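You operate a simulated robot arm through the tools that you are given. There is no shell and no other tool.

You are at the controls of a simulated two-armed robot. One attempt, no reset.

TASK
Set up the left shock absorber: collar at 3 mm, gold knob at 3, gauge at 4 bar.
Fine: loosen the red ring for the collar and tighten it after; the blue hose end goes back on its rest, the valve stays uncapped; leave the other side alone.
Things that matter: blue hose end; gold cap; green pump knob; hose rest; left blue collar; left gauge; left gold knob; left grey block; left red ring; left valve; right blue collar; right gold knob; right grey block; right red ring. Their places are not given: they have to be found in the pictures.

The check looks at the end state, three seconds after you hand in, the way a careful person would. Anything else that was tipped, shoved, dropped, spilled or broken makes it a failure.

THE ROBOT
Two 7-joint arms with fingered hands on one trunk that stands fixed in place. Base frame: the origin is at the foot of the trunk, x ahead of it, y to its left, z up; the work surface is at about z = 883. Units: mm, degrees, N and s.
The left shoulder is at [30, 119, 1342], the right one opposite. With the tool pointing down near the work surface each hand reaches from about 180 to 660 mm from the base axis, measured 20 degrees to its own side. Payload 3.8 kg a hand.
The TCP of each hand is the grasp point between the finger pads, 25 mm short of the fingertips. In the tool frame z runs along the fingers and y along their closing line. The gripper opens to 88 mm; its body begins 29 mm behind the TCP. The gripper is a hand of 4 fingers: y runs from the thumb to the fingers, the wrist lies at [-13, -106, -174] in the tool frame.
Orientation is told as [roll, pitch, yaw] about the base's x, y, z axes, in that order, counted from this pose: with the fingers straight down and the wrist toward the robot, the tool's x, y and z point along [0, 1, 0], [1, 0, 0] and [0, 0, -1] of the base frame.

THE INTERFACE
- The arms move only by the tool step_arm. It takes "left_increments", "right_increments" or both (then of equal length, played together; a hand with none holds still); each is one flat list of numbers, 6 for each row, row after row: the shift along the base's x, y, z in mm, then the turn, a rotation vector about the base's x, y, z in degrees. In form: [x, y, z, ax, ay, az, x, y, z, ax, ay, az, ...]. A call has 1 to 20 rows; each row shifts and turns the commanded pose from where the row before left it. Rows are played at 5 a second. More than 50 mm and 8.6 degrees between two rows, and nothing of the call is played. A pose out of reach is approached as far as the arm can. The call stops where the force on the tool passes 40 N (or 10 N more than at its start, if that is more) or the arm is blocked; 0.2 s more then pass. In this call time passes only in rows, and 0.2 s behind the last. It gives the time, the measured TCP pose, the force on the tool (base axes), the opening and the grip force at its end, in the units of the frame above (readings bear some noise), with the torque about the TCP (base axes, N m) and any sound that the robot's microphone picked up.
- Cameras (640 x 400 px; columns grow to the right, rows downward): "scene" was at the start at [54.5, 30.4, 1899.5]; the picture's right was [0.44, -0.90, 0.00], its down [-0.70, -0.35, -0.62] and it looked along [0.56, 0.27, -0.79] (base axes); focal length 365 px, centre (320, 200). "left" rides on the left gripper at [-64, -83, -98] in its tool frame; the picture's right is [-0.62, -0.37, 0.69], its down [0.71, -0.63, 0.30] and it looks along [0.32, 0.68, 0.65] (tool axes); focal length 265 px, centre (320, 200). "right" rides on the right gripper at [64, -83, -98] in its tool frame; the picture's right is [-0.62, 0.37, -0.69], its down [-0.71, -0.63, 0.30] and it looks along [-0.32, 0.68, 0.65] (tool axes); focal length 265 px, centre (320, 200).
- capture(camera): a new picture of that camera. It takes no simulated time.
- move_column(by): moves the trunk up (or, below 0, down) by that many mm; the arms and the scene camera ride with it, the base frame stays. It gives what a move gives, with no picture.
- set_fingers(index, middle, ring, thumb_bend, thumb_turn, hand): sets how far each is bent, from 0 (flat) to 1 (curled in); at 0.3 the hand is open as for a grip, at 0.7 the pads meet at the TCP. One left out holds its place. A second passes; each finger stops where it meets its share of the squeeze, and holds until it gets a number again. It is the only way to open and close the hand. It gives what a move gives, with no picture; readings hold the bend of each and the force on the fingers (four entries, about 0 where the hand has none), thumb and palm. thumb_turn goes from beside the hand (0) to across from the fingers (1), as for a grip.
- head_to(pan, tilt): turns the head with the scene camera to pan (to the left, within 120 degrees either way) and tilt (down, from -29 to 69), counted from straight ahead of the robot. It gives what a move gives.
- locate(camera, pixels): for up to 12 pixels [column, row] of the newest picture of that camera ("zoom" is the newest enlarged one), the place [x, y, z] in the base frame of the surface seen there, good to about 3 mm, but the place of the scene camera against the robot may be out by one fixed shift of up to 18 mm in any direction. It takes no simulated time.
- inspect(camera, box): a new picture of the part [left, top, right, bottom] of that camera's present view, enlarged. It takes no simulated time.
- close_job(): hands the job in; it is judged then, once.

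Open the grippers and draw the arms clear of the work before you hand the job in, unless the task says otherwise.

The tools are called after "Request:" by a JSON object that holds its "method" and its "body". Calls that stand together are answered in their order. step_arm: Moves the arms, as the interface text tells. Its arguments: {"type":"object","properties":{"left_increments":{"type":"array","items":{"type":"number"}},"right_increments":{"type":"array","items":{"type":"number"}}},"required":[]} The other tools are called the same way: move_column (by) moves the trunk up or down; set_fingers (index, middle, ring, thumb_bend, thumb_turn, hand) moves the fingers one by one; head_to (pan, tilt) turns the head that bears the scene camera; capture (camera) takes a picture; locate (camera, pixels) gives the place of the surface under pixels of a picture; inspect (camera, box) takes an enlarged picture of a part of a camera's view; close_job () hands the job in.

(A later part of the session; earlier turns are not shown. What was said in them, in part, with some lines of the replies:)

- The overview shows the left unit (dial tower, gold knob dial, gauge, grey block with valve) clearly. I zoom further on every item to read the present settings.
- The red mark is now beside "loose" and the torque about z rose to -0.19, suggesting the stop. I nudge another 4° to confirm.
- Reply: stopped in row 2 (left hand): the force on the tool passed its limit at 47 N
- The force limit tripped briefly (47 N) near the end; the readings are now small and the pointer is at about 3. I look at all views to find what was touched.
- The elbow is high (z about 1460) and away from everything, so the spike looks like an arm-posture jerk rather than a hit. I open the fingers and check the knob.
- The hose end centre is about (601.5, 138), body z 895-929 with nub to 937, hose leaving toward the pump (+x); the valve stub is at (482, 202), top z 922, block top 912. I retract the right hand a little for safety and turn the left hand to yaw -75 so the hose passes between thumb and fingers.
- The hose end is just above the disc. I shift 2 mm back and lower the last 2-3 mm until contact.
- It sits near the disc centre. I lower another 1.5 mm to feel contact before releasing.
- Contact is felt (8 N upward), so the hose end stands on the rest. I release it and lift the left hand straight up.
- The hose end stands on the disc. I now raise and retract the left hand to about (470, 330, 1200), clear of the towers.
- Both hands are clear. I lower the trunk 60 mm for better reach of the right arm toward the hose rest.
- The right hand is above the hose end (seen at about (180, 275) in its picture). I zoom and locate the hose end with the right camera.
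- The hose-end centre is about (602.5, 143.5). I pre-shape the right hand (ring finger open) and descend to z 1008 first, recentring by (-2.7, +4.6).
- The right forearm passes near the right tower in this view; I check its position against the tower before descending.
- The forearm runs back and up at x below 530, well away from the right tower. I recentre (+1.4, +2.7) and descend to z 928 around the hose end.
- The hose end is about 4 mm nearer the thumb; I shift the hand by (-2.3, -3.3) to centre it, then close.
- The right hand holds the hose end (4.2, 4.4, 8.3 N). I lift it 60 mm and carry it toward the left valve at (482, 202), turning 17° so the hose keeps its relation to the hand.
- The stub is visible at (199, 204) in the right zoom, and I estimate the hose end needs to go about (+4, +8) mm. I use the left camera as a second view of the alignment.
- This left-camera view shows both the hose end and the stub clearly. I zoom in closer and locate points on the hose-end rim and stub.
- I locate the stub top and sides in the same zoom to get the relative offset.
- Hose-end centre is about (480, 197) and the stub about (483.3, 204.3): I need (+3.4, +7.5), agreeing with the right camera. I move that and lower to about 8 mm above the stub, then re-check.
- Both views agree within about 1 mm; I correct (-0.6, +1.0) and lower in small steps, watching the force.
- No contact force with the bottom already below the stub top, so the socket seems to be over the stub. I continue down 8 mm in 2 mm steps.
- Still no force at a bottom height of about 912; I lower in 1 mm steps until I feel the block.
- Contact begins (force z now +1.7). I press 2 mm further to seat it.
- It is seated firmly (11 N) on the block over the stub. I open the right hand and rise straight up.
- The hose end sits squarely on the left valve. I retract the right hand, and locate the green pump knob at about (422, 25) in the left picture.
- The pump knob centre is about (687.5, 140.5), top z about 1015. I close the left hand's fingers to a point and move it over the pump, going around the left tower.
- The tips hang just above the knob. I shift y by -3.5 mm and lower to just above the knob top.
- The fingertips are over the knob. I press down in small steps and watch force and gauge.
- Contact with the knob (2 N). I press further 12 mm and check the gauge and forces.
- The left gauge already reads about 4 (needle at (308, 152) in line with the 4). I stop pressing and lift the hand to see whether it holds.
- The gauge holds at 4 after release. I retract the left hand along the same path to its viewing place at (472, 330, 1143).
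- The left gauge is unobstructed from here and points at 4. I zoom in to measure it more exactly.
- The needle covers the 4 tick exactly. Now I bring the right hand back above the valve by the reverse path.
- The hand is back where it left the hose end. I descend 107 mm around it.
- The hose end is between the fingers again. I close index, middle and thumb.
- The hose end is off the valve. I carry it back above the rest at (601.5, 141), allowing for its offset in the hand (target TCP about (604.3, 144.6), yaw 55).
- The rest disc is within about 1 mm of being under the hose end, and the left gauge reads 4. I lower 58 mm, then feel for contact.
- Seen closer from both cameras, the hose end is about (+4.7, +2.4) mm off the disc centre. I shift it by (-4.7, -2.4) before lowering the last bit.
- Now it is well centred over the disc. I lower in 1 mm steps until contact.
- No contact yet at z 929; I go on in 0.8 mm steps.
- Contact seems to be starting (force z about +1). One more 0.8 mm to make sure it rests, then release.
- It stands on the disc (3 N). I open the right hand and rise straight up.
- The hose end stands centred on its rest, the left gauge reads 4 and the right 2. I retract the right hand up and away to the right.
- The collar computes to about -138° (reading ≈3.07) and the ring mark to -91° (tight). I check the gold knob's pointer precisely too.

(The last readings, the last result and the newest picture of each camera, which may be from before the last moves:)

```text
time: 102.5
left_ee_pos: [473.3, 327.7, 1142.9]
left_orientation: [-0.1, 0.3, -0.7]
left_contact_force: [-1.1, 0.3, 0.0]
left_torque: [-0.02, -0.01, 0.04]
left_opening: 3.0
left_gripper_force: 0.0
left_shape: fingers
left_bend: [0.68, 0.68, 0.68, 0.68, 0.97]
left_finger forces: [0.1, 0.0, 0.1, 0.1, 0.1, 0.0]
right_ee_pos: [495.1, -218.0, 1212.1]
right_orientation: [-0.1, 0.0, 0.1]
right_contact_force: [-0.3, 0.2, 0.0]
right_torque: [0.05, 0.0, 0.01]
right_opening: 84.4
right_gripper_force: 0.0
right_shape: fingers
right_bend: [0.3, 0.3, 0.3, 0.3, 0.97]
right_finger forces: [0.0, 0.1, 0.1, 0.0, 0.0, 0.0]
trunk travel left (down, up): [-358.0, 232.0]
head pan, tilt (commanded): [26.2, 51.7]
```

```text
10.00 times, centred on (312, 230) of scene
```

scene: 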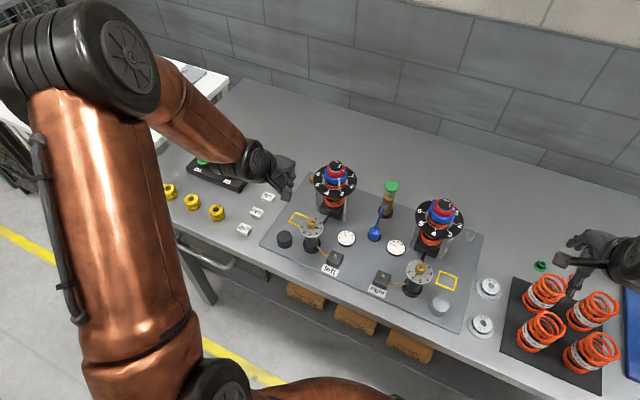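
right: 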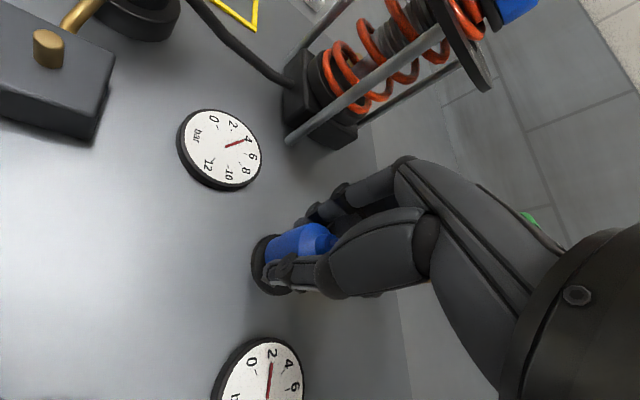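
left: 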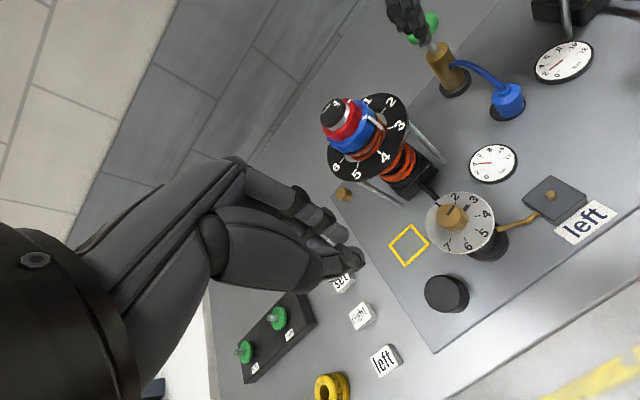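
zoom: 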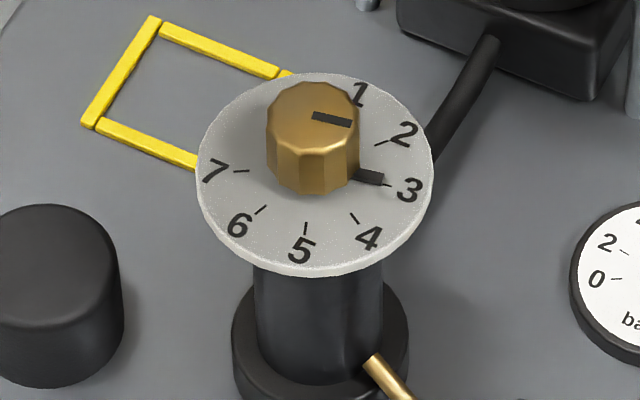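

Knob and gauge are right; the collar is about 3° past 3, so I will fine-tune it. First I raise the trunk back 60 mm (same arm posture as before) and open the left hand.

Request:
{"method": "move_column", "body": {"by": 60}}

Request:
{"method": "set_fingers", "body": {"hand": "left", "index": 0.3, "middle": 0.3, "ring": 0.3, "thumb_bend": 0.3}}

Request:
{"method": "step_arm", "body": {"left_increments": [23.5, -6.9, -7.8, 0, 0, -6.4, 23.5, -6.9, -7.8, 0, 0, -6.4, 23.5, -6.9, -7.8, 0, 0, -6.4, 23.5, -6.9, -7.8, 0, 0, -6.4, 23.5, -6.9, -7.8, 0, 0, -6.4, 23.5, -6.9, -7.8, 0, 0, -6.4, 23.5, -6.9, -7.8, 0, 0, -6.4]}}

Request:
{"method": "capture", "body": {"camera": "left"}}

```text
time: 103.5
left_ee_pos: [474.4, 329.8, 1203.6]
left_orientation: [-0.2, 0.4, -0.6]
left_contact_force: [0.6, -0.1, 0.8]
left_torque: [0.02, 0.0, 0.0]
left_opening: 3.0
left_gripper_force: 0.2
left_shape: fingers
left_bend: [0.68, 0.68, 0.68, 0.68, 0.97]
left_finger forces: [0.0, 0.0, 0.0, 0.0, 0.0, 0.0]
right_ee_pos: [493.6, -218.1, 1271.2]
right_orientation: [0.0, 0.0, 0.1]
right_contact_force: [-0.1, -0.6, 0.9]
right_torque: [-0.02, 0.03, -0.01]
right_opening: 84.4
right_gripper_force: 0.1
right_shape: fingers
right_bend: [0.3, 0.3, 0.3, 0.3, 0.97]
right_finger forces: [0.0, 0.0, 0.1, 0.1, 0.0, 0.0]
trunk travel left (down, up): [-418.0, 172.0]
head pan, tilt (commanded): [26.2, 51.7]
```

```text
time: 104.5
left_ee_pos: [475.2, 328.9, 1204.2]
left_orientation: [-0.1, 0.3, -0.7]
left_contact_force: [-0.7, 0.1, 0.8]
left_torque: [-0.01, 0.0, 0.0]
left_opening: 84.4
left_gripper_force: 0.2
left_shape: fingers
left_bend: [0.3, 0.3, 0.3, 0.3, 0.97]
left_finger forces: [0.0, 0.1, 0.0, 0.0, 0.0, 0.0]
right_ee_pos: [493.0, -216.7, 1271.5]
right_orientation: [-0.1, 0.0, 0.0]
right_contact_force: [-0.6, 0.6, -0.5]
right_torque: [0.0, -0.01, -0.02]
right_opening: 84.8
right_gripper_force: 0.1
right_shape: fingers
right_bend: [0.3, 0.3, 0.3, 0.3, 0.97]
right_finger forces: [0.0, 0.0, 0.0, 0.0, 0.0, 0.0]
trunk travel left (down, up): [-418.0, 172.0]
head pan, tilt (commanded): [26.2, 51.7]
```

```text
time: 106.1
left_ee_pos: [640.0, 281.1, 1149.4]
left_orientation: [-0.3, 0.4, -45.7]
left_contact_force: [-0.4, -0.1, -0.5]
left_torque: [0.0, 0.01, 0.01]
left_opening: 84.3
left_gripper_force: 0.1
left_shape: fingers
left_bend: [0.3, 0.3, 0.3, 0.3, 0.97]
left_finger forces: [0.0, 0.0, 0.0, 0.0, 0.0, 0.1]
right_ee_pos: [494.7, -217.4, 1270.3]
right_orientation: [0.0, 0.1, 0.1]
right_contact_force: [-0.7, 0.2, -0.1]
right_torque: [0.01, 0.01, 0.0]
right_opening: 84.2
right_gripper_force: 0.1
right_shape: fingers
right_bend: [0.3, 0.3, 0.3, 0.3, 0.97]
right_finger forces: [0.0, 0.0, 0.0, 0.0, 0.0, 0.0]
trunk travel left (down, up): [-418.0, 172.0]
head pan, tilt (commanded): [26.2, 51.7]
```

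```text
taken
```

left: 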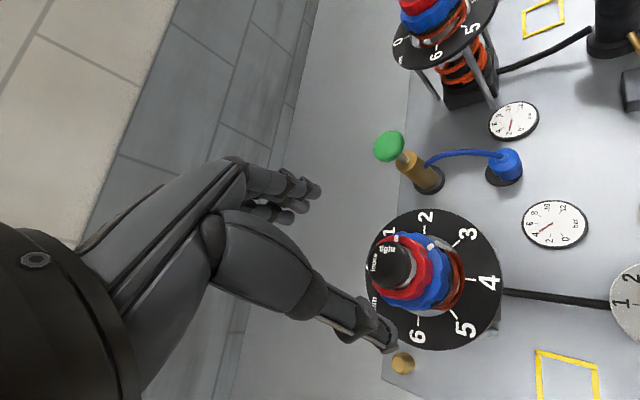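

I recentre by -2.5 mm in x and descend to the ring level (TCP z about 1087), then grip the red ring.

Request:
{"method": "step_arm", "body": {"left_increments": [-1.3, 0, -22, 0, 0, 0, -1.2, 0, -22, 0, 0, 0, 0, 0, -18, 0, 0, 0]}}

Request:
{"method": "set_fingers", "body": {"hand": "left", "index": 0.6, "middle": 0.6, "ring": 0.6, "thumb_bend": 0.6}}

Request:
{"method": "capture", "body": {"camera": "left"}}

Request:
{"method": "inspect", "body": {"camera": "left", "box": [270, 170, 450, 340]}}

```text
time: 106.9
left_ee_pos: [636.6, 280.6, 1087.8]
left_orientation: [-0.1, 0.2, -45.4]
left_contact_force: [-0.3, 0.1, 0.2]
left_torque: [-0.02, 0.03, 0.0]
left_opening: 84.3
left_gripper_force: 0.2
left_shape: fingers
left_bend: [0.3, 0.3, 0.3, 0.3, 0.97]
left_finger forces: [0.0, 0.1, 0.1, 0.0, 0.0, 0.1]
right_ee_pos: [494.2, -217.7, 1271.6]
right_orientation: [0.1, 0.0, 0.1]
right_contact_force: [0.7, 0.8, -0.5]
right_torque: [0.01, 0.03, 0.01]
right_opening: 84.4
right_gripper_force: 0.1
right_shape: fingers
right_bend: [0.3, 0.3, 0.3, 0.3, 0.97]
right_finger forces: [0.0, 0.1, 0.0, 0.1, 0.0, 0.1]
trunk travel left (down, up): [-418.0, 172.0]
head pan, tilt (commanded): [26.2, 51.7]
```

```text
time: 107.9
left_ee_pos: [637.2, 278.6, 1087.4]
left_orientation: [-0.1, 0.3, -45.6]
left_contact_force: [6.3, -5.4, 0.1]
left_torque: [-0.08, -0.21, 0.01]
left_opening: 37.0
left_gripper_force: 8.6
left_shape: fingers
left_bend: [0.52, 0.53, 0.59, 0.54, 0.97]
left_finger forces: [5.3, 6.0, 0.8, 0.0, 4.6, 0.1]
right_ee_pos: [494.9, -218.5, 1271.7]
right_orientation: [0.0, 0.1, 0.0]
right_contact_force: [0.0, -0.2, 0.3]
right_torque: [0.01, -0.03, 0.0]
right_opening: 84.3
right_gripper_force: 0.1
right_shape: fingers
right_bend: [0.3, 0.3, 0.3, 0.3, 0.97]
right_finger forces: [0.0, 0.0, 0.0, 0.0, 0.1, 0.0]
trunk travel left (down, up): [-418.0, 172.0]
head pan, tilt (commanded): [26.2, 51.7]
```

```text
taken
```

left: 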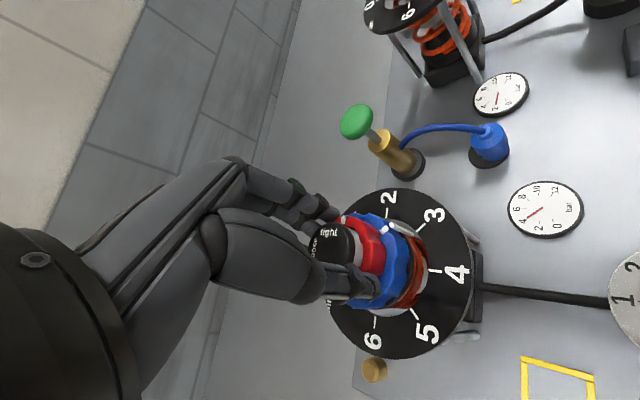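

```text
2.35 times, centred on (360, 255) of left
```

zoom: 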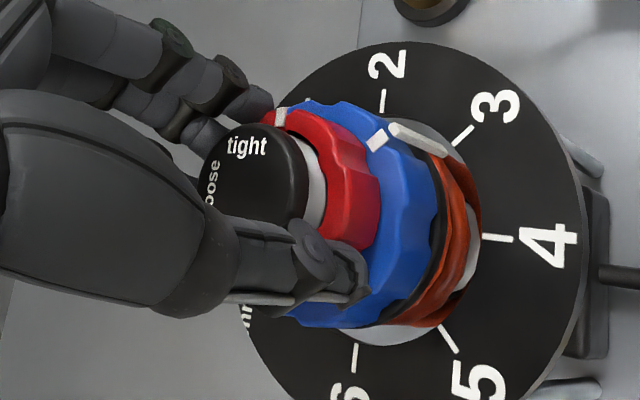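

The ring is gripped as before. I turn it counter-clockwise toward "loose" (12 rows of 7.7°), re-centring slightly on the way.

Request:
{"method": "step_arm", "body": {"left_increments": [0.4, -0.3, 0, 0, 0, 6, 0.2, 0, 0, 0, 0, 7.7, 0, 0.2, 0, 0, 0, 7.7, 0, 0.3, 0, 0, 0, 7.7, 0, 0.3, 0, 0, 0, 7.7, 0, 0.3, 0, 0, 0, 7.7]}}

Request:
{"method": "step_arm", "body": {"left_increments": [-0.2, 0.3, 0, 0, 0, 7.7, -0.2, 0.2, 0, 0, 0, 7.7, -0.2, 0.2, 0, 0, 0, 7.7, -0.2, 0.2, 0, 0, 0, 7.7, -0.2, 0.2, 0, 0, 0, 7.7, 0, 0, 0, 0, 0, 7.7]}}

Request:
{"method": "capture", "body": {"camera": "left"}}

Request:
{"method": "inspect", "body": {"camera": "left", "box": [270, 170, 450, 340]}}

```text
time: 109.3
left_ee_pos: [638.1, 279.7, 1088.2]
left_orientation: [-0.1, 0.2, -0.9]
left_contact_force: [8.4, -4.5, -0.8]
left_torque: [-0.1, -0.23, -0.02]
left_opening: 37.3
left_gripper_force: 8.7
left_shape: fingers
left_bend: [0.51, 0.53, 0.6, 0.55, 0.96]
left_finger forces: [6.7, 5.3, 0.1, 0.1, 4.6, 0.0]
right_ee_pos: [495.9, -218.7, 1270.8]
right_orientation: [0.1, 0.1, 0.1]
right_contact_force: [0.2, 0.8, 0.3]
right_torque: [-0.01, -0.01, 0.01]
right_opening: 84.4
right_gripper_force: 0.1
right_shape: fingers
right_bend: [0.3, 0.3, 0.3, 0.3, 0.97]
right_finger forces: [0.0, 0.1, 0.0, 0.0, 0.0, 0.0]
trunk travel left (down, up): [-418.0, 172.0]
head pan, tilt (commanded): [26.2, 51.7]
```

```text
time: 110.7
left_ee_pos: [637.5, 280.7, 1087.6]
left_orientation: [-0.1, 0.3, 45.3]
left_contact_force: [8.4, -3.7, 2.3]
left_torque: [-0.07, -0.21, -0.17]
left_opening: 37.9
left_gripper_force: 7.4
left_shape: fingers
left_bend: [0.51, 0.54, 0.6, 0.54, 0.95]
left_finger forces: [6.8, 3.4, 0.1, 0.1, 5.8, 0.1]
right_ee_pos: [495.0, -218.8, 1270.9]
right_orientation: [0.1, 0.1, 0.2]
right_contact_force: [0.8, 1.2, -0.6]
right_torque: [0.0, 0.02, 0.01]
right_opening: 84.3
right_gripper_force: 0.1
right_shape: fingers
right_bend: [0.3, 0.3, 0.3, 0.3, 0.97]
right_finger forces: [0.1, 0.1, 0.1, 0.1, 0.1, 0.0]
trunk travel left (down, up): [-418.0, 172.0]
head pan, tilt (commanded): [26.2, 51.7]
```

```text
taken
```

left: 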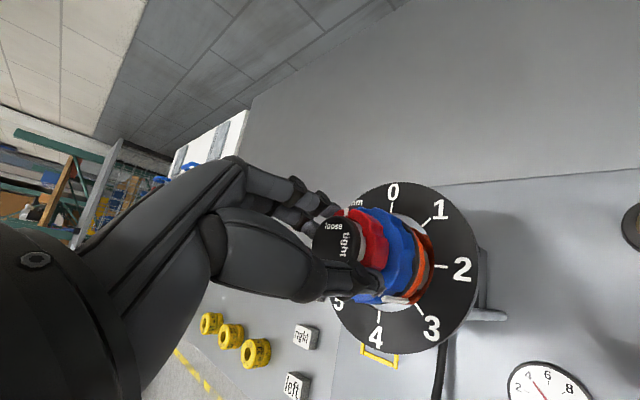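

```text
2.35 times, centred on (360, 255) of left
```

zoom: 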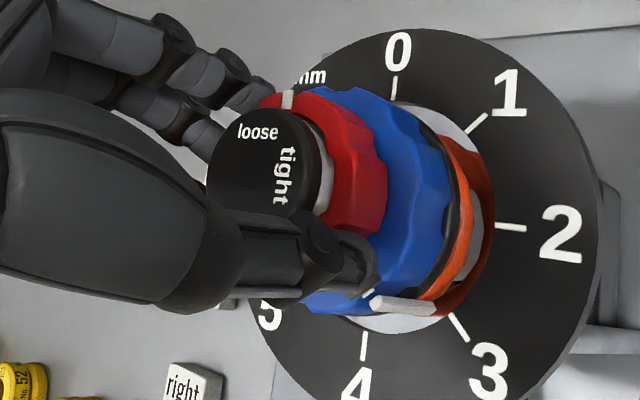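

The ring is at "loose". I open the hand, lift above the cap, and turn back to yaw about 5° for gripping the collar.

Request:
{"method": "set_fingers", "body": {"hand": "left", "index": 0.3, "middle": 0.3, "ring": 0.3, "thumb_bend": 0.3}}

Request:
{"method": "step_arm", "body": {"left_increments": [0, 0, 12, 0, 0, 0, 0, 0, 14, 0, 0, 0, 0, 0, 0, 0, 0, -8, 0, 0, 0, 0, 0, -8, 0, 0, 0, 0, 0, -8, 0, 0, 0, 0, 0, -8, 0, 0, 0, 0, 0, -8]}}

Request:
{"method": "capture", "body": {"camera": "left"}}

Request:
{"method": "inspect", "body": {"camera": "left", "box": [330, 180, 480, 330]}}

```text
time: 111.7
left_ee_pos: [635.5, 282.3, 1087.6]
left_orientation: [-0.1, 0.3, 45.2]
left_contact_force: [-0.1, -0.3, -0.6]
left_torque: [0.01, 0.0, 0.0]
left_opening: 84.3
left_gripper_force: 0.0
left_shape: fingers
left_bend: [0.3, 0.3, 0.3, 0.3, 0.97]
left_finger forces: [0.1, 0.0, 0.0, 0.1, 0.1, 0.0]
right_ee_pos: [494.3, -216.9, 1270.8]
right_orientation: [0.0, -0.1, 0.0]
right_contact_force: [0.7, -0.8, 0.6]
right_torque: [0.01, 0.02, -0.01]
right_opening: 84.3
right_gripper_force: 0.1
right_shape: fingers
right_bend: [0.3, 0.3, 0.3, 0.3, 0.97]
right_finger forces: [0.0, 0.1, 0.0, 0.0, 0.1, 0.0]
trunk travel left (down, up): [-418.0, 172.0]
head pan, tilt (commanded): [26.2, 51.7]
```

```text
time: 113.3
left_ee_pos: [635.2, 284.2, 1113.7]
left_orientation: [-0.1, 0.2, 5.0]
left_contact_force: [-0.3, -0.4, 0.5]
left_torque: [0.03, -0.01, -0.03]
left_opening: 84.5
left_gripper_force: 0.0
left_shape: fingers
left_bend: [0.3, 0.3, 0.3, 0.3, 0.97]
left_finger forces: [0.0, 0.1, 0.0, 0.0, 0.0, 0.0]
right_ee_pos: [494.2, -216.6, 1271.5]
right_orientation: [-0.1, 0.0, 0.2]
right_contact_force: [-0.4, 0.1, 0.7]
right_torque: [0.0, -0.04, 0.03]
right_opening: 84.3
right_gripper_force: 0.0
right_shape: fingers
right_bend: [0.3, 0.3, 0.3, 0.3, 0.97]
right_finger forces: [0.1, 0.1, 0.0, 0.0, 0.0, 0.0]
trunk travel left (down, up): [-418.0, 172.0]
head pan, tilt (commanded): [26.2, 51.7]
```

```text
taken
```

left: 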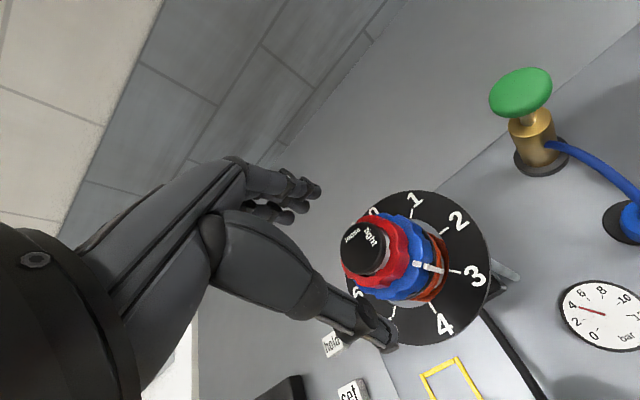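

```text
2.67 times, centred on (405, 255) of left
```

zoom: 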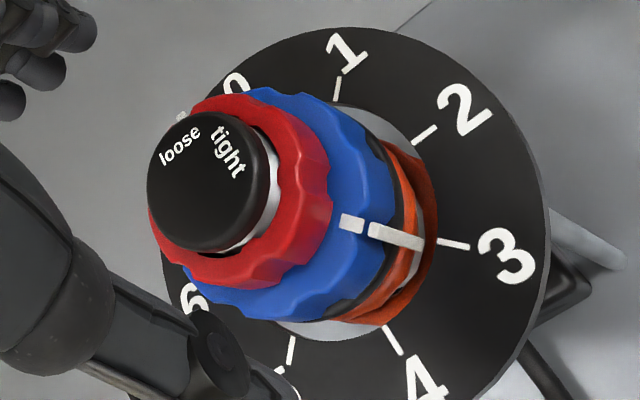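

From this near in-plane view the bar is about 3.5° past tick 3. I recentre (+2, -2), descend to collar level (z 1061) and close gently.

Request:
{"method": "step_arm", "body": {"left_increments": [1, -1, -18, 0, 0, 0, 1, -1, -18, 0, 0, 0, 0, 0, -16.5, 0, 0, 0]}}

Request:
{"method": "set_fingers", "body": {"hand": "left", "index": 0.55, "middle": 0.55, "ring": 0.55, "thumb_bend": 0.55}}

Request:
{"method": "capture", "body": {"camera": "left"}}

Request:
{"method": "inspect", "body": {"camera": "left", "box": [330, 180, 430, 290]}}

```text
time: 114.1
left_ee_pos: [639.0, 281.0, 1061.6]
left_orientation: [-0.1, 0.3, 5.1]
left_contact_force: [0.2, -0.6, 0.5]
left_torque: [0.02, -0.01, -0.05]
left_opening: 84.5
left_gripper_force: 0.0
left_shape: fingers
left_bend: [0.3, 0.3, 0.3, 0.3, 0.97]
left_finger forces: [0.0, 0.1, 0.1, 0.0, 0.0, 0.1]
right_ee_pos: [494.2, -217.8, 1270.8]
right_orientation: [0.0, 0.1, 0.1]
right_contact_force: [-0.5, -0.2, -0.6]
right_torque: [-0.02, -0.01, -0.01]
right_opening: 84.4
right_gripper_force: 0.0
right_shape: fingers
right_bend: [0.3, 0.3, 0.3, 0.3, 0.97]
right_finger forces: [0.0, 0.1, 0.1, 0.0, 0.0, 0.0]
trunk travel left (down, up): [-418.0, 172.0]
head pan, tilt (commanded): [26.2, 51.7]
```

```text
time: 115.1
left_ee_pos: [639.1, 281.3, 1061.3]
left_orientation: [-0.1, 0.2, 5.2]
left_contact_force: [8.3, 2.1, 3.1]
left_torque: [0.07, -0.25, 0.0]
left_opening: 52.9
left_gripper_force: 10.5
left_shape: fingers
left_bend: [0.45, 0.48, 0.54, 0.47, 0.97]
left_finger forces: [8.1, 5.6, 0.7, 0.0, 6.7, 0.0]
right_ee_pos: [494.2, -216.8, 1272.3]
right_orientation: [-0.1, 0.1, 0.0]
right_contact_force: [-0.5, -0.1, -0.6]
right_torque: [-0.03, -0.01, 0.01]
right_opening: 84.6
right_gripper_force: 0.0
right_shape: fingers
right_bend: [0.3, 0.3, 0.3, 0.3, 0.97]
right_finger forces: [0.0, 0.0, 0.0, 0.0, 0.1, 0.0]
trunk travel left (down, up): [-418.0, 172.0]
head pan, tilt (commanded): [26.2, 51.7]
```

```text
taken
```

left: 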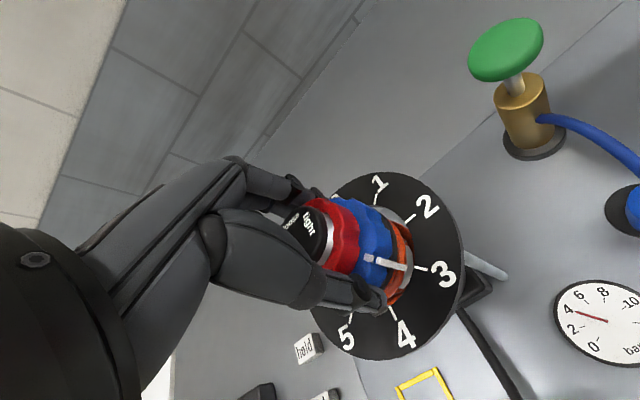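

```text
3.64 times, centred on (380, 235) of left
```

zoom: 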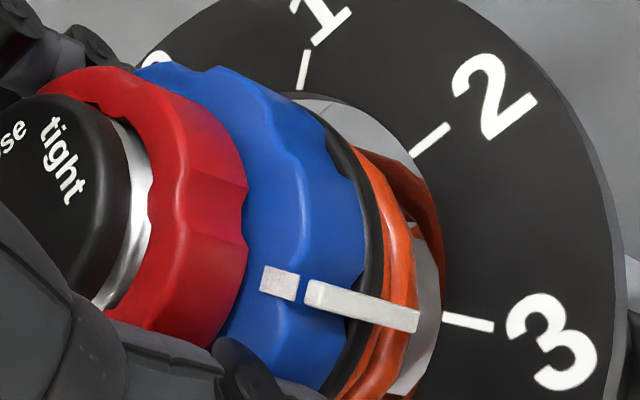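

Held, the bar is about 2.5° past tick 3 in this close in-plane view. I turn the collar counter-clockwise by 3°.

Request:
{"method": "step_arm", "body": {"left_increments": [0, 0, 0, 0, 0, 1.5, 0, 0, 0, 0, 0, 1.5, 0, 0, 0, 0, 0, 0]}}

Request:
{"method": "inspect", "body": {"camera": "left", "box": [330, 180, 430, 290]}}

```text
time: 115.9
left_ee_pos: [638.1, 281.4, 1062.0]
left_orientation: [-0.1, 0.2, 8.2]
left_contact_force: [10.4, 2.4, 8.5]
left_torque: [0.11, -0.36, 0.03]
left_opening: 53.0
left_gripper_force: 11.1
left_shape: fingers
left_bend: [0.44, 0.48, 0.54, 0.48, 0.97]
left_finger forces: [8.8, 6.2, 0.9, 0.1, 6.1, 0.0]
right_ee_pos: [494.1, -217.1, 1270.8]
right_orientation: [0.0, 0.1, 0.2]
right_contact_force: [-0.6, 0.3, -0.7]
right_torque: [0.02, 0.0, -0.02]
right_opening: 84.2
right_gripper_force: 0.0
right_shape: fingers
right_bend: [0.3, 0.3, 0.3, 0.3, 0.97]
right_finger forces: [0.0, 0.1, 0.0, 0.0, 0.0, 0.1]
trunk travel left (down, up): [-418.0, 172.0]
head pan, tilt (commanded): [26.2, 51.7]
```

```text
3.64 times, centred on (380, 235) of left
```

zoom: 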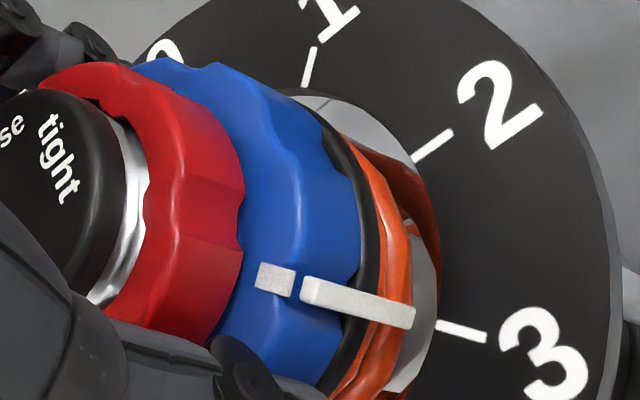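

Now the bar lines up with tick 3 within half a degree (computed -134.5°). I release the collar.

Request:
{"method": "set_fingers", "body": {"hand": "left", "index": 0.3, "middle": 0.3, "ring": 0.3, "thumb_bend": 0.3}}

Request:
{"method": "inspect", "body": {"camera": "left", "box": [330, 180, 430, 290]}}

```text
time: 116.9
left_ee_pos: [637.7, 280.7, 1061.9]
left_orientation: [-0.2, 0.3, 8.2]
left_contact_force: [-0.5, 1.0, 0.4]
left_torque: [-0.03, 0.01, 0.0]
left_opening: 84.2
left_gripper_force: 0.1
left_shape: fingers
left_bend: [0.3, 0.3, 0.3, 0.3, 0.97]
left_finger forces: [0.0, 0.1, 0.0, 0.0, 0.0, 0.0]
right_ee_pos: [493.5, -217.6, 1271.1]
right_orientation: [0.0, 0.0, 0.2]
right_contact_force: [-1.0, 0.1, -0.3]
right_torque: [-0.02, -0.04, 0.0]
right_opening: 84.5
right_gripper_force: 0.0
right_shape: fingers
right_bend: [0.3, 0.3, 0.3, 0.3, 0.97]
right_finger forces: [0.0, 0.0, 0.0, 0.0, 0.0, 0.0]
trunk travel left (down, up): [-418.0, 172.0]
head pan, tilt (commanded): [26.2, 51.7]
```

```text
3.64 times, centred on (380, 235) of left
```

zoom: 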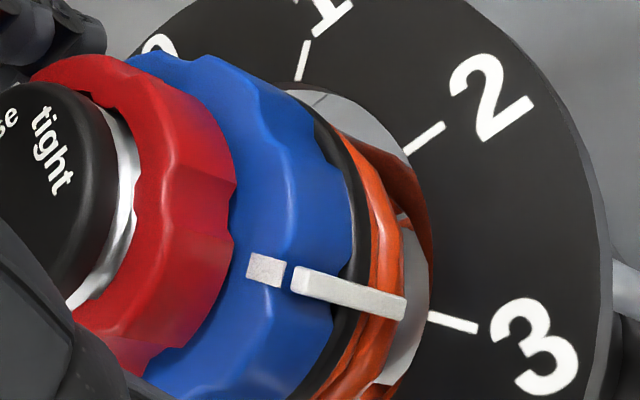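

The collar stayed aligned. I lift, turn the hand to yaw about 48°, and come down to the ring level again.

Request:
{"method": "step_arm", "body": {"left_increments": [0, 0, 25, 0, 0, 0, 0, 0, 26, 0, 0, 0, 0, 0, 0, 0, 0, 8, 0, 0, 0, 0, 0, 8, 0, 0, 0, 0, 0, 8, 0, 0, 0, 0, 0, 8, 0, 0, 0, 0, 0, 8, 0, 0.3, -12, 0, 0, 0, 0, 0.3, -12.5, 0, 0, 0]}}

Request:
{"method": "set_fingers", "body": {"hand": "left", "index": 0.6, "middle": 0.6, "ring": 0.6, "thumb_bend": 0.6}}

Request:
{"method": "capture", "body": {"camera": "left"}}

Request:
{"method": "inspect", "body": {"camera": "left", "box": [300, 200, 420, 320]}}

```text
time: 118.9
left_ee_pos: [638.2, 281.7, 1087.7]
left_orientation: [0.0, 0.3, 48.2]
left_contact_force: [-0.1, 0.1, 0.0]
left_torque: [-0.01, -0.02, 0.02]
left_opening: 84.4
left_gripper_force: 0.0
left_shape: fingers
left_bend: [0.3, 0.3, 0.3, 0.3, 0.97]
left_finger forces: [0.0, 0.1, 0.0, 0.1, 0.1, 0.0]
right_ee_pos: [494.2, -217.6, 1271.6]
right_orientation: [0.0, 0.0, 0.1]
right_contact_force: [0.2, -0.2, 0.0]
right_torque: [0.02, 0.01, 0.01]
right_opening: 84.3
right_gripper_force: 0.0
right_shape: fingers
right_bend: [0.3, 0.3, 0.3, 0.3, 0.97]
right_finger forces: [0.0, 0.1, 0.0, 0.0, 0.0, 0.1]
trunk travel left (down, up): [-418.0, 172.0]
head pan, tilt (commanded): [26.2, 51.7]
```

```text
time: 119.9
left_ee_pos: [637.4, 282.0, 1087.6]
left_orientation: [-0.1, 0.3, 48.3]
left_contact_force: [2.7, 3.9, -0.6]
left_torque: [0.12, -0.05, -0.02]
left_opening: 39.3
left_gripper_force: 7.9
left_shape: fingers
left_bend: [0.51, 0.56, 0.6, 0.52, 0.97]
left_finger forces: [5.8, 3.5, 0.0, 0.1, 5.6, 0.0]
right_ee_pos: [492.6, -215.7, 1271.0]
right_orientation: [0.0, 0.1, 0.2]
right_contact_force: [0.2, -0.1, 0.6]
right_torque: [-0.01, 0.0, 0.01]
right_opening: 84.4
right_gripper_force: 0.1
right_shape: fingers
right_bend: [0.3, 0.3, 0.3, 0.3, 0.97]
right_finger forces: [0.0, 0.1, 0.0, 0.0, 0.0, 0.0]
trunk travel left (down, up): [-418.0, 172.0]
head pan, tilt (commanded): [26.2, 51.7]
```

```text
taken
```

left: 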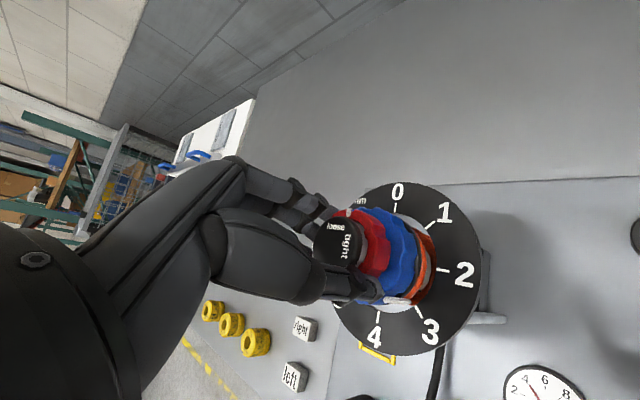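

```text
3.33 times, centred on (360, 260) of left
```

zoom: 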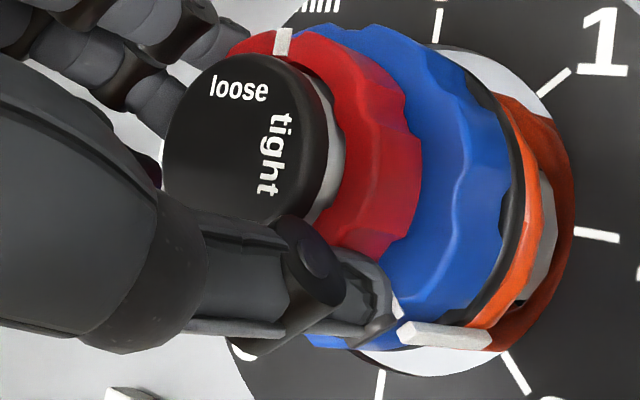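

The ring is gripped with the thumb tip clear of the bar as before. I turn clockwise 24° and check.

Request:
{"method": "step_arm", "body": {"left_increments": [0.3, 0.3, 0.5, 0, 0, -8, 0, 0, 0, 0, 0, -8, 0, 0, 0, 0, 0, -8]}}

Request:
{"method": "step_arm", "body": {"left_increments": [0, -0.3, 0, 0, 0, -8, 0, -0.3, 0, 0, 0, -8, 0, -0.3, 0, 0, 0, -8]}}

Request:
{"method": "capture", "body": {"camera": "left"}}

Request:
{"method": "inspect", "body": {"camera": "left", "box": [330, 180, 430, 290]}}

```text
time: 120.7
left_ee_pos: [639.3, 282.1, 1088.1]
left_orientation: [-0.1, 0.3, 24.0]
left_contact_force: [2.4, 4.1, -1.4]
left_torque: [0.1, -0.08, 0.07]
left_opening: 38.9
left_gripper_force: 6.9
left_shape: fingers
left_bend: [0.51, 0.56, 0.6, 0.53, 0.97]
left_finger forces: [6.2, 3.9, 0.1, 0.0, 5.3, 0.0]
right_ee_pos: [493.6, -217.1, 1271.5]
right_orientation: [0.0, 0.0, 0.0]
right_contact_force: [-0.8, -0.1, 0.8]
right_torque: [0.01, 0.01, 0.01]
right_opening: 84.4
right_gripper_force: 0.0
right_shape: fingers
right_bend: [0.3, 0.3, 0.3, 0.3, 0.97]
right_finger forces: [0.1, 0.1, 0.1, 0.1, 0.0, 0.1]
trunk travel left (down, up): [-418.0, 172.0]
head pan, tilt (commanded): [26.2, 51.7]
```

```text
time: 121.5
left_ee_pos: [639.5, 282.5, 1087.8]
left_orientation: [0.0, 0.3, 0.0]
left_contact_force: [6.0, 4.0, -1.4]
left_torque: [0.11, -0.14, 0.08]
left_opening: 39.3
left_gripper_force: 8.0
left_shape: fingers
left_bend: [0.51, 0.55, 0.6, 0.53, 0.98]
left_finger forces: [6.6, 5.0, 0.1, 0.0, 4.8, 0.0]
right_ee_pos: [494.7, -216.9, 1271.6]
right_orientation: [-0.1, 0.2, 0.1]
right_contact_force: [-0.4, 0.5, -1.0]
right_torque: [0.01, 0.02, 0.01]
right_opening: 84.4
right_gripper_force: 0.1
right_shape: fingers
right_bend: [0.3, 0.3, 0.3, 0.3, 0.97]
right_finger forces: [0.0, 0.0, 0.0, 0.0, 0.0, 0.0]
trunk travel left (down, up): [-418.0, 172.0]
head pan, tilt (commanded): [26.2, 51.7]
```

```text
taken
```

left: 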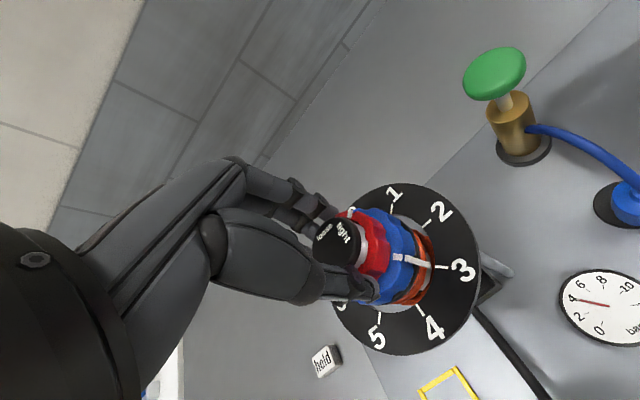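

```text
3.64 times, centred on (380, 235) of left
```

zoom: 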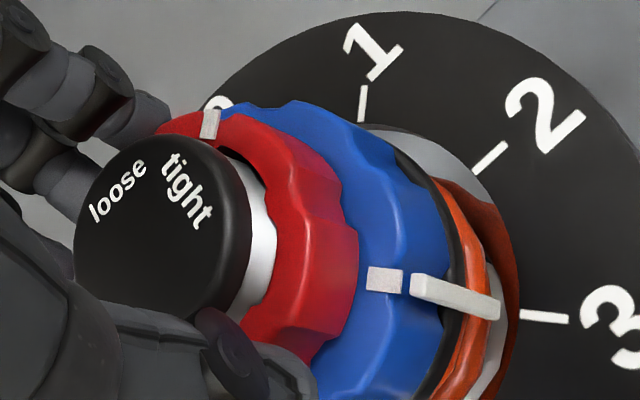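

The collar bar stays aligned with 3 (about -134.7°). I continue tightening 40° and then on to the stop.

Request:
{"method": "step_arm", "body": {"left_increments": [0, 0, 0, 0, 0, -8, 0, 0, 0, 0, 0, -8, 0, 0, 0, 0, 0, -8, 0, 0, 0, 0, 0, -8, 0, 0, 0, 0, 0, -8]}}

Request:
{"method": "inspect", "body": {"camera": "left", "box": [270, 170, 450, 340]}}

Request:
{"method": "step_arm", "body": {"left_increments": [0, 0, 0, 0, 0, -3, 0, 0, 0, 0, 0, -2.5]}}

Request:
{"method": "inspect", "body": {"camera": "left", "box": [270, 170, 450, 340]}}

Request:
{"method": "inspect", "body": {"camera": "scene", "box": [325, 165, 371, 214]}}

```text
time: 122.7
left_ee_pos: [640.6, 281.3, 1088.0]
left_orientation: [-0.1, 0.3, -40.0]
left_contact_force: [10.2, 2.3, 1.3]
left_torque: [0.04, -0.26, 0.11]
left_opening: 38.9
left_gripper_force: 8.9
left_shape: fingers
left_bend: [0.51, 0.55, 0.6, 0.53, 0.98]
left_finger forces: [6.5, 5.8, 0.0, 0.0, 5.1, 0.0]
right_ee_pos: [495.8, -215.5, 1270.9]
right_orientation: [0.0, 0.0, 0.0]
right_contact_force: [-0.1, 0.4, 0.8]
right_torque: [-0.01, 0.01, -0.02]
right_opening: 84.4
right_gripper_force: 0.1
right_shape: fingers
right_bend: [0.3, 0.3, 0.3, 0.3, 0.97]
right_finger forces: [0.0, 0.0, 0.0, 0.1, 0.0, 0.0]
trunk travel left (down, up): [-418.0, 172.0]
head pan, tilt (commanded): [26.2, 51.7]
```

```text
2.35 times, centred on (360, 255) of left
```

zoom: 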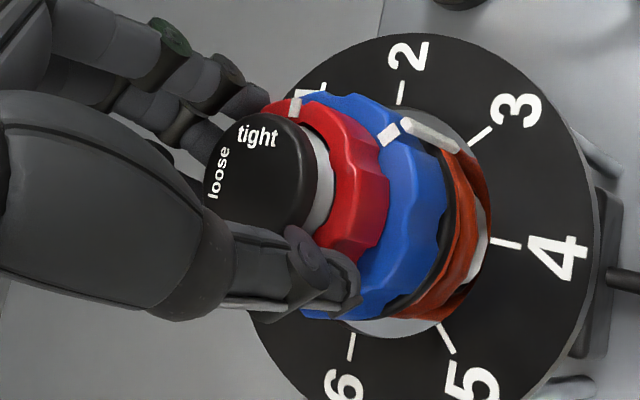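

```text
time: 123.3
left_ee_pos: [640.5, 281.2, 1087.2]
left_orientation: [-0.1, 0.4, -45.4]
left_contact_force: [11.1, 3.5, 1.7]
left_torque: [0.04, -0.28, 0.19]
left_opening: 39.1
left_gripper_force: 9.2
left_shape: fingers
left_bend: [0.5, 0.55, 0.6, 0.54, 0.97]
left_finger forces: [5.6, 7.5, 0.1, 0.0, 4.4, 0.1]
right_ee_pos: [495.2, -216.6, 1271.2]
right_orientation: [-0.1, 0.1, 0.2]
right_contact_force: [0.4, 0.3, -0.4]
right_torque: [0.0, 0.0, -0.02]
right_opening: 84.1
right_gripper_force: 0.0
right_shape: fingers
right_bend: [0.3, 0.3, 0.3, 0.3, 0.97]
right_finger forces: [0.0, 0.0, 0.0, 0.0, 0.1, 0.0]
trunk travel left (down, up): [-418.0, 172.0]
head pan, tilt (commanded): [26.2, 51.7]
```

```text
2.35 times, centred on (360, 255) of left
```

zoom: 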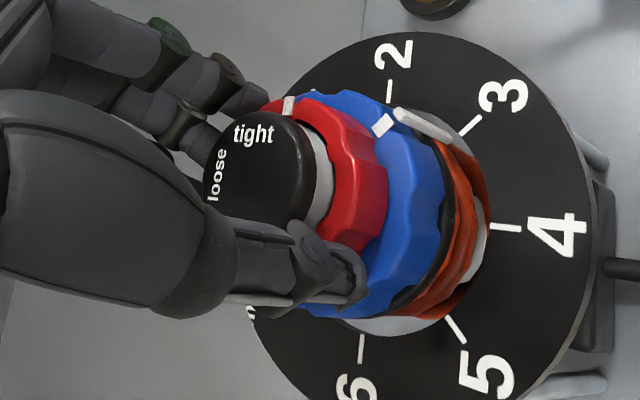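

```text
8.16 times, centred on (348, 190) of scene
```

zoom: 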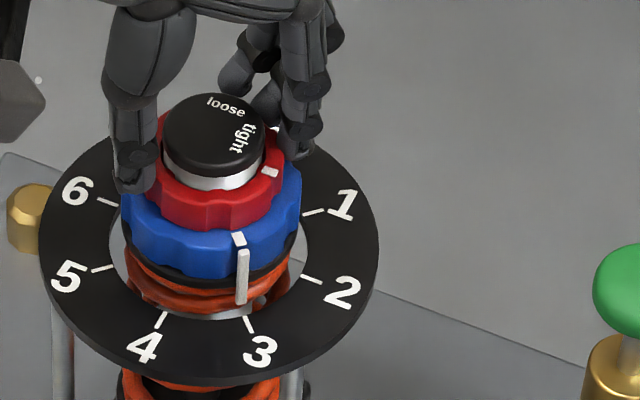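

The mark is at "tight" with torque 0.19 Nm rising. I give 2.5° more to make sure it is tight to the stop.

Request:
{"method": "step_arm", "body": {"left_increments": [0, 0, 0, 0, 0, -2.5, 0, 0, 0, 0, 0, 0]}}

Request:
{"method": "set_fingers", "body": {"hand": "left", "index": 0.3, "middle": 0.3, "ring": 0.3, "thumb_bend": 0.3}}

Request:
{"method": "step_arm", "body": {"left_increments": [0, 0, 30, 0, 0, 0, 0, 0, 32, 0, 0, 0]}}

Request:
{"method": "step_arm", "body": {"left_increments": [-15, -10, 0, 0, 0, 8, -15, -11, 0, 0, 0, 8, -15, -11, 0, 0, 0, 8, -15, -11, 0, 0, 0, 8, -15, -11, 0, 0, 0, 8, -15, -11, 0, 0, 0, 8, -15, -11, 0, 0, 0, 8, -15, -11, 0, 0, 0, 8]}}

Request:
{"method": "capture", "body": {"camera": "left"}}

Request:
{"method": "inspect", "body": {"camera": "left", "box": [310, 170, 374, 230]}}

```text
time: 123.9
left_ee_pos: [641.3, 280.8, 1088.3]
left_orientation: [-0.1, 0.2, -47.9]
left_contact_force: [11.8, 2.5, 3.0]
left_torque: [0.08, -0.31, 0.23]
left_opening: 38.7
left_gripper_force: 9.6
left_shape: fingers
left_bend: [0.5, 0.55, 0.6, 0.54, 0.97]
left_finger forces: [5.7, 8.3, 0.1, 0.0, 4.5, 0.0]
right_ee_pos: [495.0, -216.4, 1270.7]
right_orientation: [-0.1, 0.1, 0.2]
right_contact_force: [0.2, -0.7, 0.2]
right_torque: [0.02, -0.03, -0.01]
right_opening: 84.6
right_gripper_force: 0.1
right_shape: fingers
right_bend: [0.3, 0.3, 0.3, 0.3, 0.97]
right_finger forces: [0.1, 0.1, 0.0, 0.0, 0.1, 0.0]
trunk travel left (down, up): [-418.0, 172.0]
head pan, tilt (commanded): [26.2, 51.7]
```

```text
time: 124.9
left_ee_pos: [639.2, 281.7, 1087.7]
left_orientation: [-0.2, 0.4, -47.7]
left_contact_force: [-0.6, -0.1, -0.5]
left_torque: [0.03, 0.03, 0.02]
left_opening: 84.3
left_gripper_force: 0.0
left_shape: fingers
left_bend: [0.3, 0.3, 0.3, 0.3, 0.97]
left_finger forces: [0.0, 0.1, 0.1, 0.1, 0.0, 0.0]
right_ee_pos: [494.4, -217.5, 1271.5]
right_orientation: [0.0, 0.0, 0.0]
right_contact_force: [0.6, 0.4, 0.6]
right_torque: [-0.03, 0.0, 0.01]
right_opening: 84.4
right_gripper_force: 0.1
right_shape: fingers
right_bend: [0.3, 0.3, 0.3, 0.3, 0.97]
right_finger forces: [0.0, 0.1, 0.0, 0.0, 0.1, 0.0]
trunk travel left (down, up): [-418.0, 172.0]
head pan, tilt (commanded): [26.2, 51.7]
```

```text
time: 125.5
left_ee_pos: [636.2, 281.3, 1152.0]
left_orientation: [-0.1, 0.4, -47.8]
left_contact_force: [0.1, 0.1, -0.1]
left_torque: [-0.05, 0.0, 0.02]
left_opening: 84.4
left_gripper_force: 0.0
left_shape: fingers
left_bend: [0.3, 0.3, 0.3, 0.3, 0.97]
left_finger forces: [0.0, 0.0, 0.1, 0.1, 0.1, 0.0]
right_ee_pos: [493.8, -217.7, 1271.0]
right_orientation: [0.0, 0.0, 0.2]
right_contact_force: [0.3, 0.2, 1.3]
right_torque: [0.01, 0.0, 0.02]
right_opening: 84.2
right_gripper_force: 0.0
right_shape: fingers
right_bend: [0.3, 0.3, 0.3, 0.3, 0.97]
right_finger forces: [0.0, 0.0, 0.1, 0.1, 0.0, 0.0]
trunk travel left (down, up): [-418.0, 172.0]
head pan, tilt (commanded): [26.2, 51.7]
```

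```text
time: 127.3
left_ee_pos: [518.5, 193.6, 1151.9]
left_orientation: [0.0, 0.3, 16.4]
left_contact_force: [0.5, 0.0, 0.0]
left_torque: [0.03, 0.01, 0.0]
left_opening: 84.3
left_gripper_force: 0.1
left_shape: fingers
left_bend: [0.3, 0.3, 0.3, 0.3, 0.97]
left_finger forces: [0.1, 0.0, 0.1, 0.0, 0.0, 0.0]
right_ee_pos: [494.0, -218.2, 1271.5]
right_orientation: [0.0, 0.1, 0.1]
right_contact_force: [0.0, 0.1, -0.1]
right_torque: [0.01, 0.01, 0.01]
right_opening: 84.5
right_gripper_force: 0.1
right_shape: fingers
right_bend: [0.3, 0.3, 0.3, 0.3, 0.97]
right_finger forces: [0.1, 0.0, 0.0, 0.0, 0.1, 0.1]
trunk travel left (down, up): [-418.0, 172.0]
head pan, tilt (commanded): [26.2, 51.7]
```

```text
taken
```

left: 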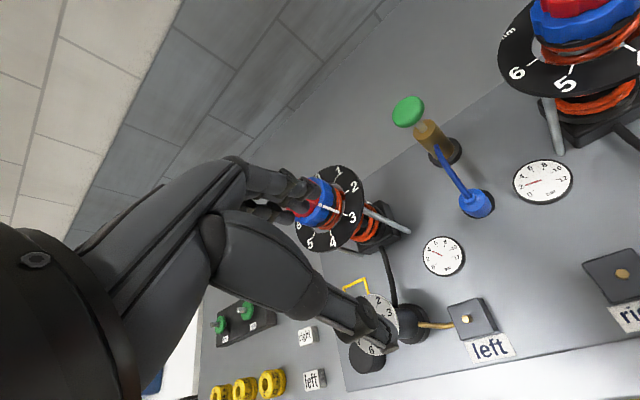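

```text
6.67 times, centred on (342, 200) of left
```

zoom: 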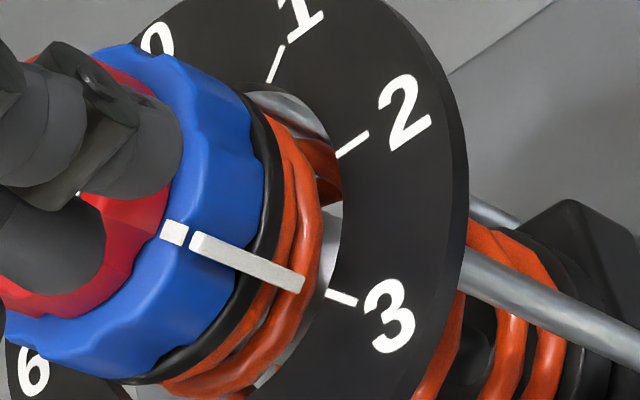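

The bar now reads about -135.6°, i.e. 3.01. I retract the left hand up and back to its starting area, clear of the work, and look at everything again.

Request:
{"method": "step_arm", "body": {"left_increments": [-21.4, 24.9, 23, 0, 0, -2.7, -21.4, 24.9, 23, 0, 0, -2.7, -21.4, 24.9, 23, 0, 0, -2.7, -21.4, 24.9, 23, 0, 0, -2.7, -21.4, 24.9, 23, 0, 0, -2.7, -21.4, 24.9, 23, 0, 0, -2.9], "right_increments": [-5, -10, 5, 0, 0, 0, -5, -10, 5, 0, 0, 0, -5, -10, 5, 0, 0, 0, -5, -10, 5, 0, 0, 0, -5, -10, 5, 0, 0, 0, -5, -10, 5, 0, 0, 0]}}

Request:
{"method": "capture", "body": {"camera": "scene"}}

Request:
{"method": "inspect", "body": {"camera": "scene", "box": [310, 165, 358, 215]}}

Request:
{"method": "inspect", "body": {"camera": "scene", "box": [280, 200, 420, 310]}}

Request:
{"method": "capture", "body": {"camera": "left"}}

```text
time: 128.7
left_ee_pos: [393.5, 334.0, 1292.4]
left_orientation: [0.2, 0.1, -1.4]
left_contact_force: [-1.6, 4.0, -1.4]
left_torque: [-0.28, -0.15, -0.06]
left_opening: 84.9
left_gripper_force: 0.1
left_shape: fingers
left_bend: [0.3, 0.3, 0.3, 0.3, 0.97]
left_finger forces: [0.1, 0.0, 0.0, 0.0, 0.0, 0.0]
right_ee_pos: [461.7, -278.5, 1300.7]
right_orientation: [0.1, 0.0, 0.1]
right_contact_force: [0.2, 0.2, -0.5]
right_torque: [0.03, 0.0, 0.01]
right_opening: 84.6
right_gripper_force: 0.0
right_shape: fingers
right_bend: [0.3, 0.3, 0.3, 0.3, 0.97]
right_finger forces: [0.0, 0.1, 0.0, 0.1, 0.0, 0.0]
trunk travel left (down, up): [-418.0, 172.0]
head pan, tilt (commanded): [26.2, 51.7]
```

```text
taken
```

scene: 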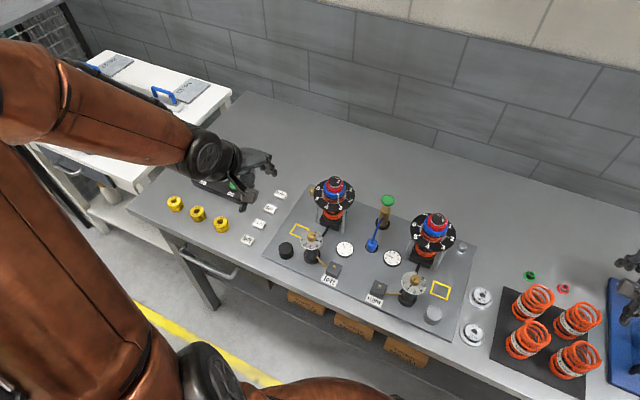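

```text
8.00 times, centred on (334, 190) of scene
```

zoom: 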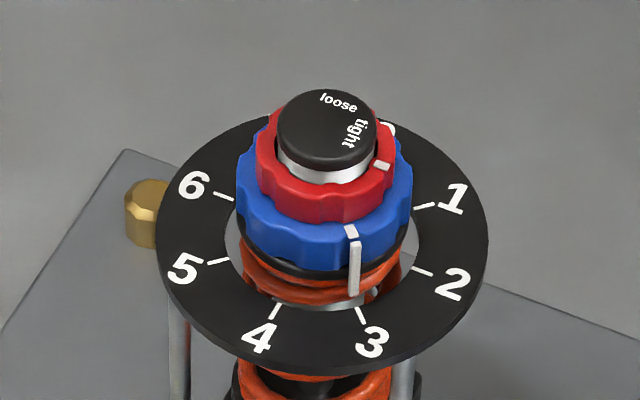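

```text
3.64 times, centred on (350, 255) of scene
```

zoom: 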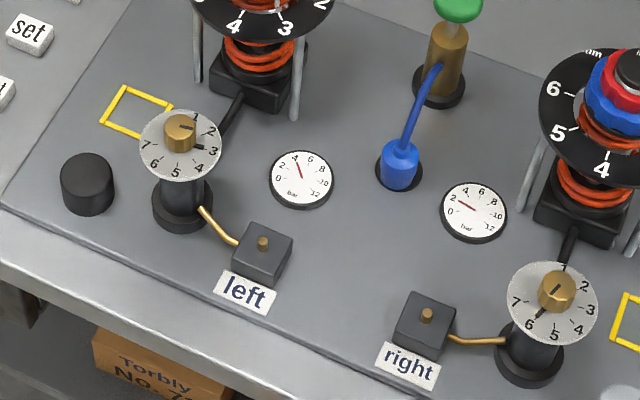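

```text
taken
```

left: 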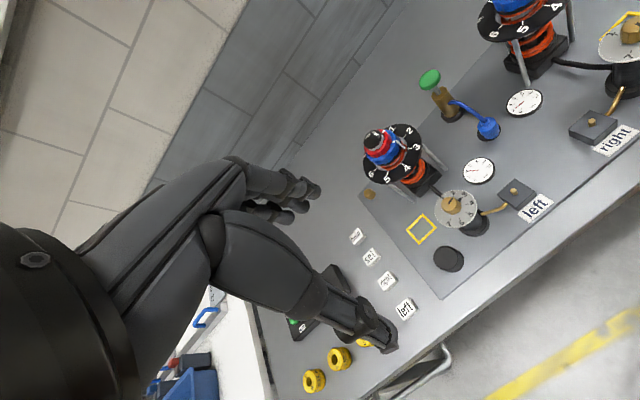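

Everything reads right: bar at 3, ring at "tight", knob at 3, left gauge 4, hose end on its rest, valve bare, tiles and right side unchanged. The left wrist showed a small force, so I take one idle row to confirm it is free.

Request:
{"method": "step_arm", "body": {"left_increments": [0, 0, 3, 0, 0, 0, 0, 0, 0, 0, 0, 0]}}

Request:
{"method": "inspect", "body": {"camera": "scene", "box": [400, 180, 470, 330]}}

Request:
{"method": "inspect", "body": {"camera": "scene", "box": [120, 130, 300, 260]}}

Request:
{"method": "inspect", "body": {"camera": "left", "box": [420, 70, 560, 280]}}

```text
time: 129.3
left_ee_pos: [390.2, 343.1, 1291.0]
left_orientation: [-0.2, 0.3, -0.2]
left_contact_force: [0.3, -0.1, -0.1]
left_torque: [-0.06, -0.02, -0.01]
left_opening: 84.4
left_gripper_force: 0.0
left_shape: fingers
left_bend: [0.3, 0.3, 0.3, 0.3, 0.98]
left_finger forces: [0.0, 0.1, 0.0, 0.0, 0.0, 0.2]
right_ee_pos: [463.2, -279.2, 1300.8]
right_orientation: [-0.1, 0.1, 0.0]
right_contact_force: [0.6, -0.2, -0.2]
right_torque: [0.03, -0.02, 0.01]
right_opening: 84.4
right_gripper_force: 0.1
right_shape: fingers
right_bend: [0.3, 0.3, 0.3, 0.3, 0.97]
right_finger forces: [0.0, 0.0, 0.1, 0.0, 0.1, 0.0]
trunk travel left (down, up): [-418.0, 172.0]
head pan, tilt (commanded): [26.2, 51.7]
```

```text
2.67 times, centred on (435, 255) of scene
```

zoom: 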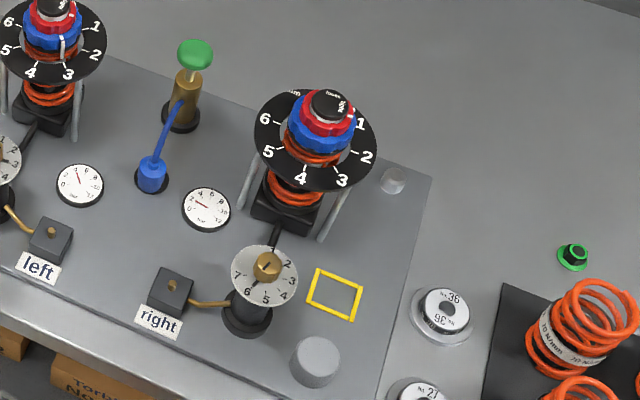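

```text
3.08 times, centred on (210, 195) of scene
```

zoom: 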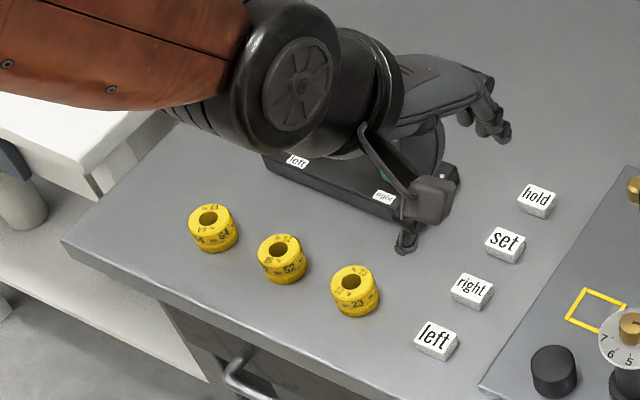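

```text
1.90 times, centred on (490, 175) of left
```

zoom: 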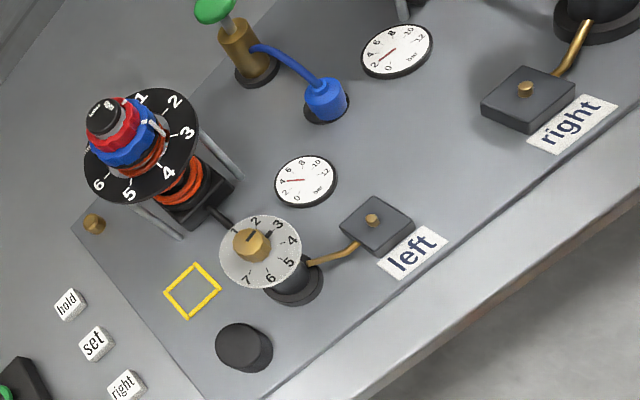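

Both arms are free and clear with open hands, and all settings and surroundings look right. I hand the job in.

Request:
{"method": "close_job", "body": {}}

```text
The job is handed in.
```

The left shock absorber is set up and handed in; I don't have the check result yet. My last readings before handing in:

| Item | Reading |
|---|---|
| Left collar | about 3.01 mm, within 1° of the 3 mark |
| Red ring | loosened for the collar, then turned back until it stopped at "tight" |
| Gold knob | 3 |
| Left gauge | 4 bar, with the needle on the 4 mark |
| Blue hose end | standing on its rest |
| Left valve | uncapped |

- **Collar adjustment:** The first setting ended up about 3° past 3 (roughly 3.07 mm). I loosened the ring again, corrected it and re-tightened.
- **Force stop:** The force limit tripped once (47 N) near the end of the knob turn. I saw nothing touched or moved, and the knob ended on 3.

In the last pictures the right side (gauge still at about 2 bar), the gold cap and the label tiles looked the same as at the start. Both hands are open and clear of the work.
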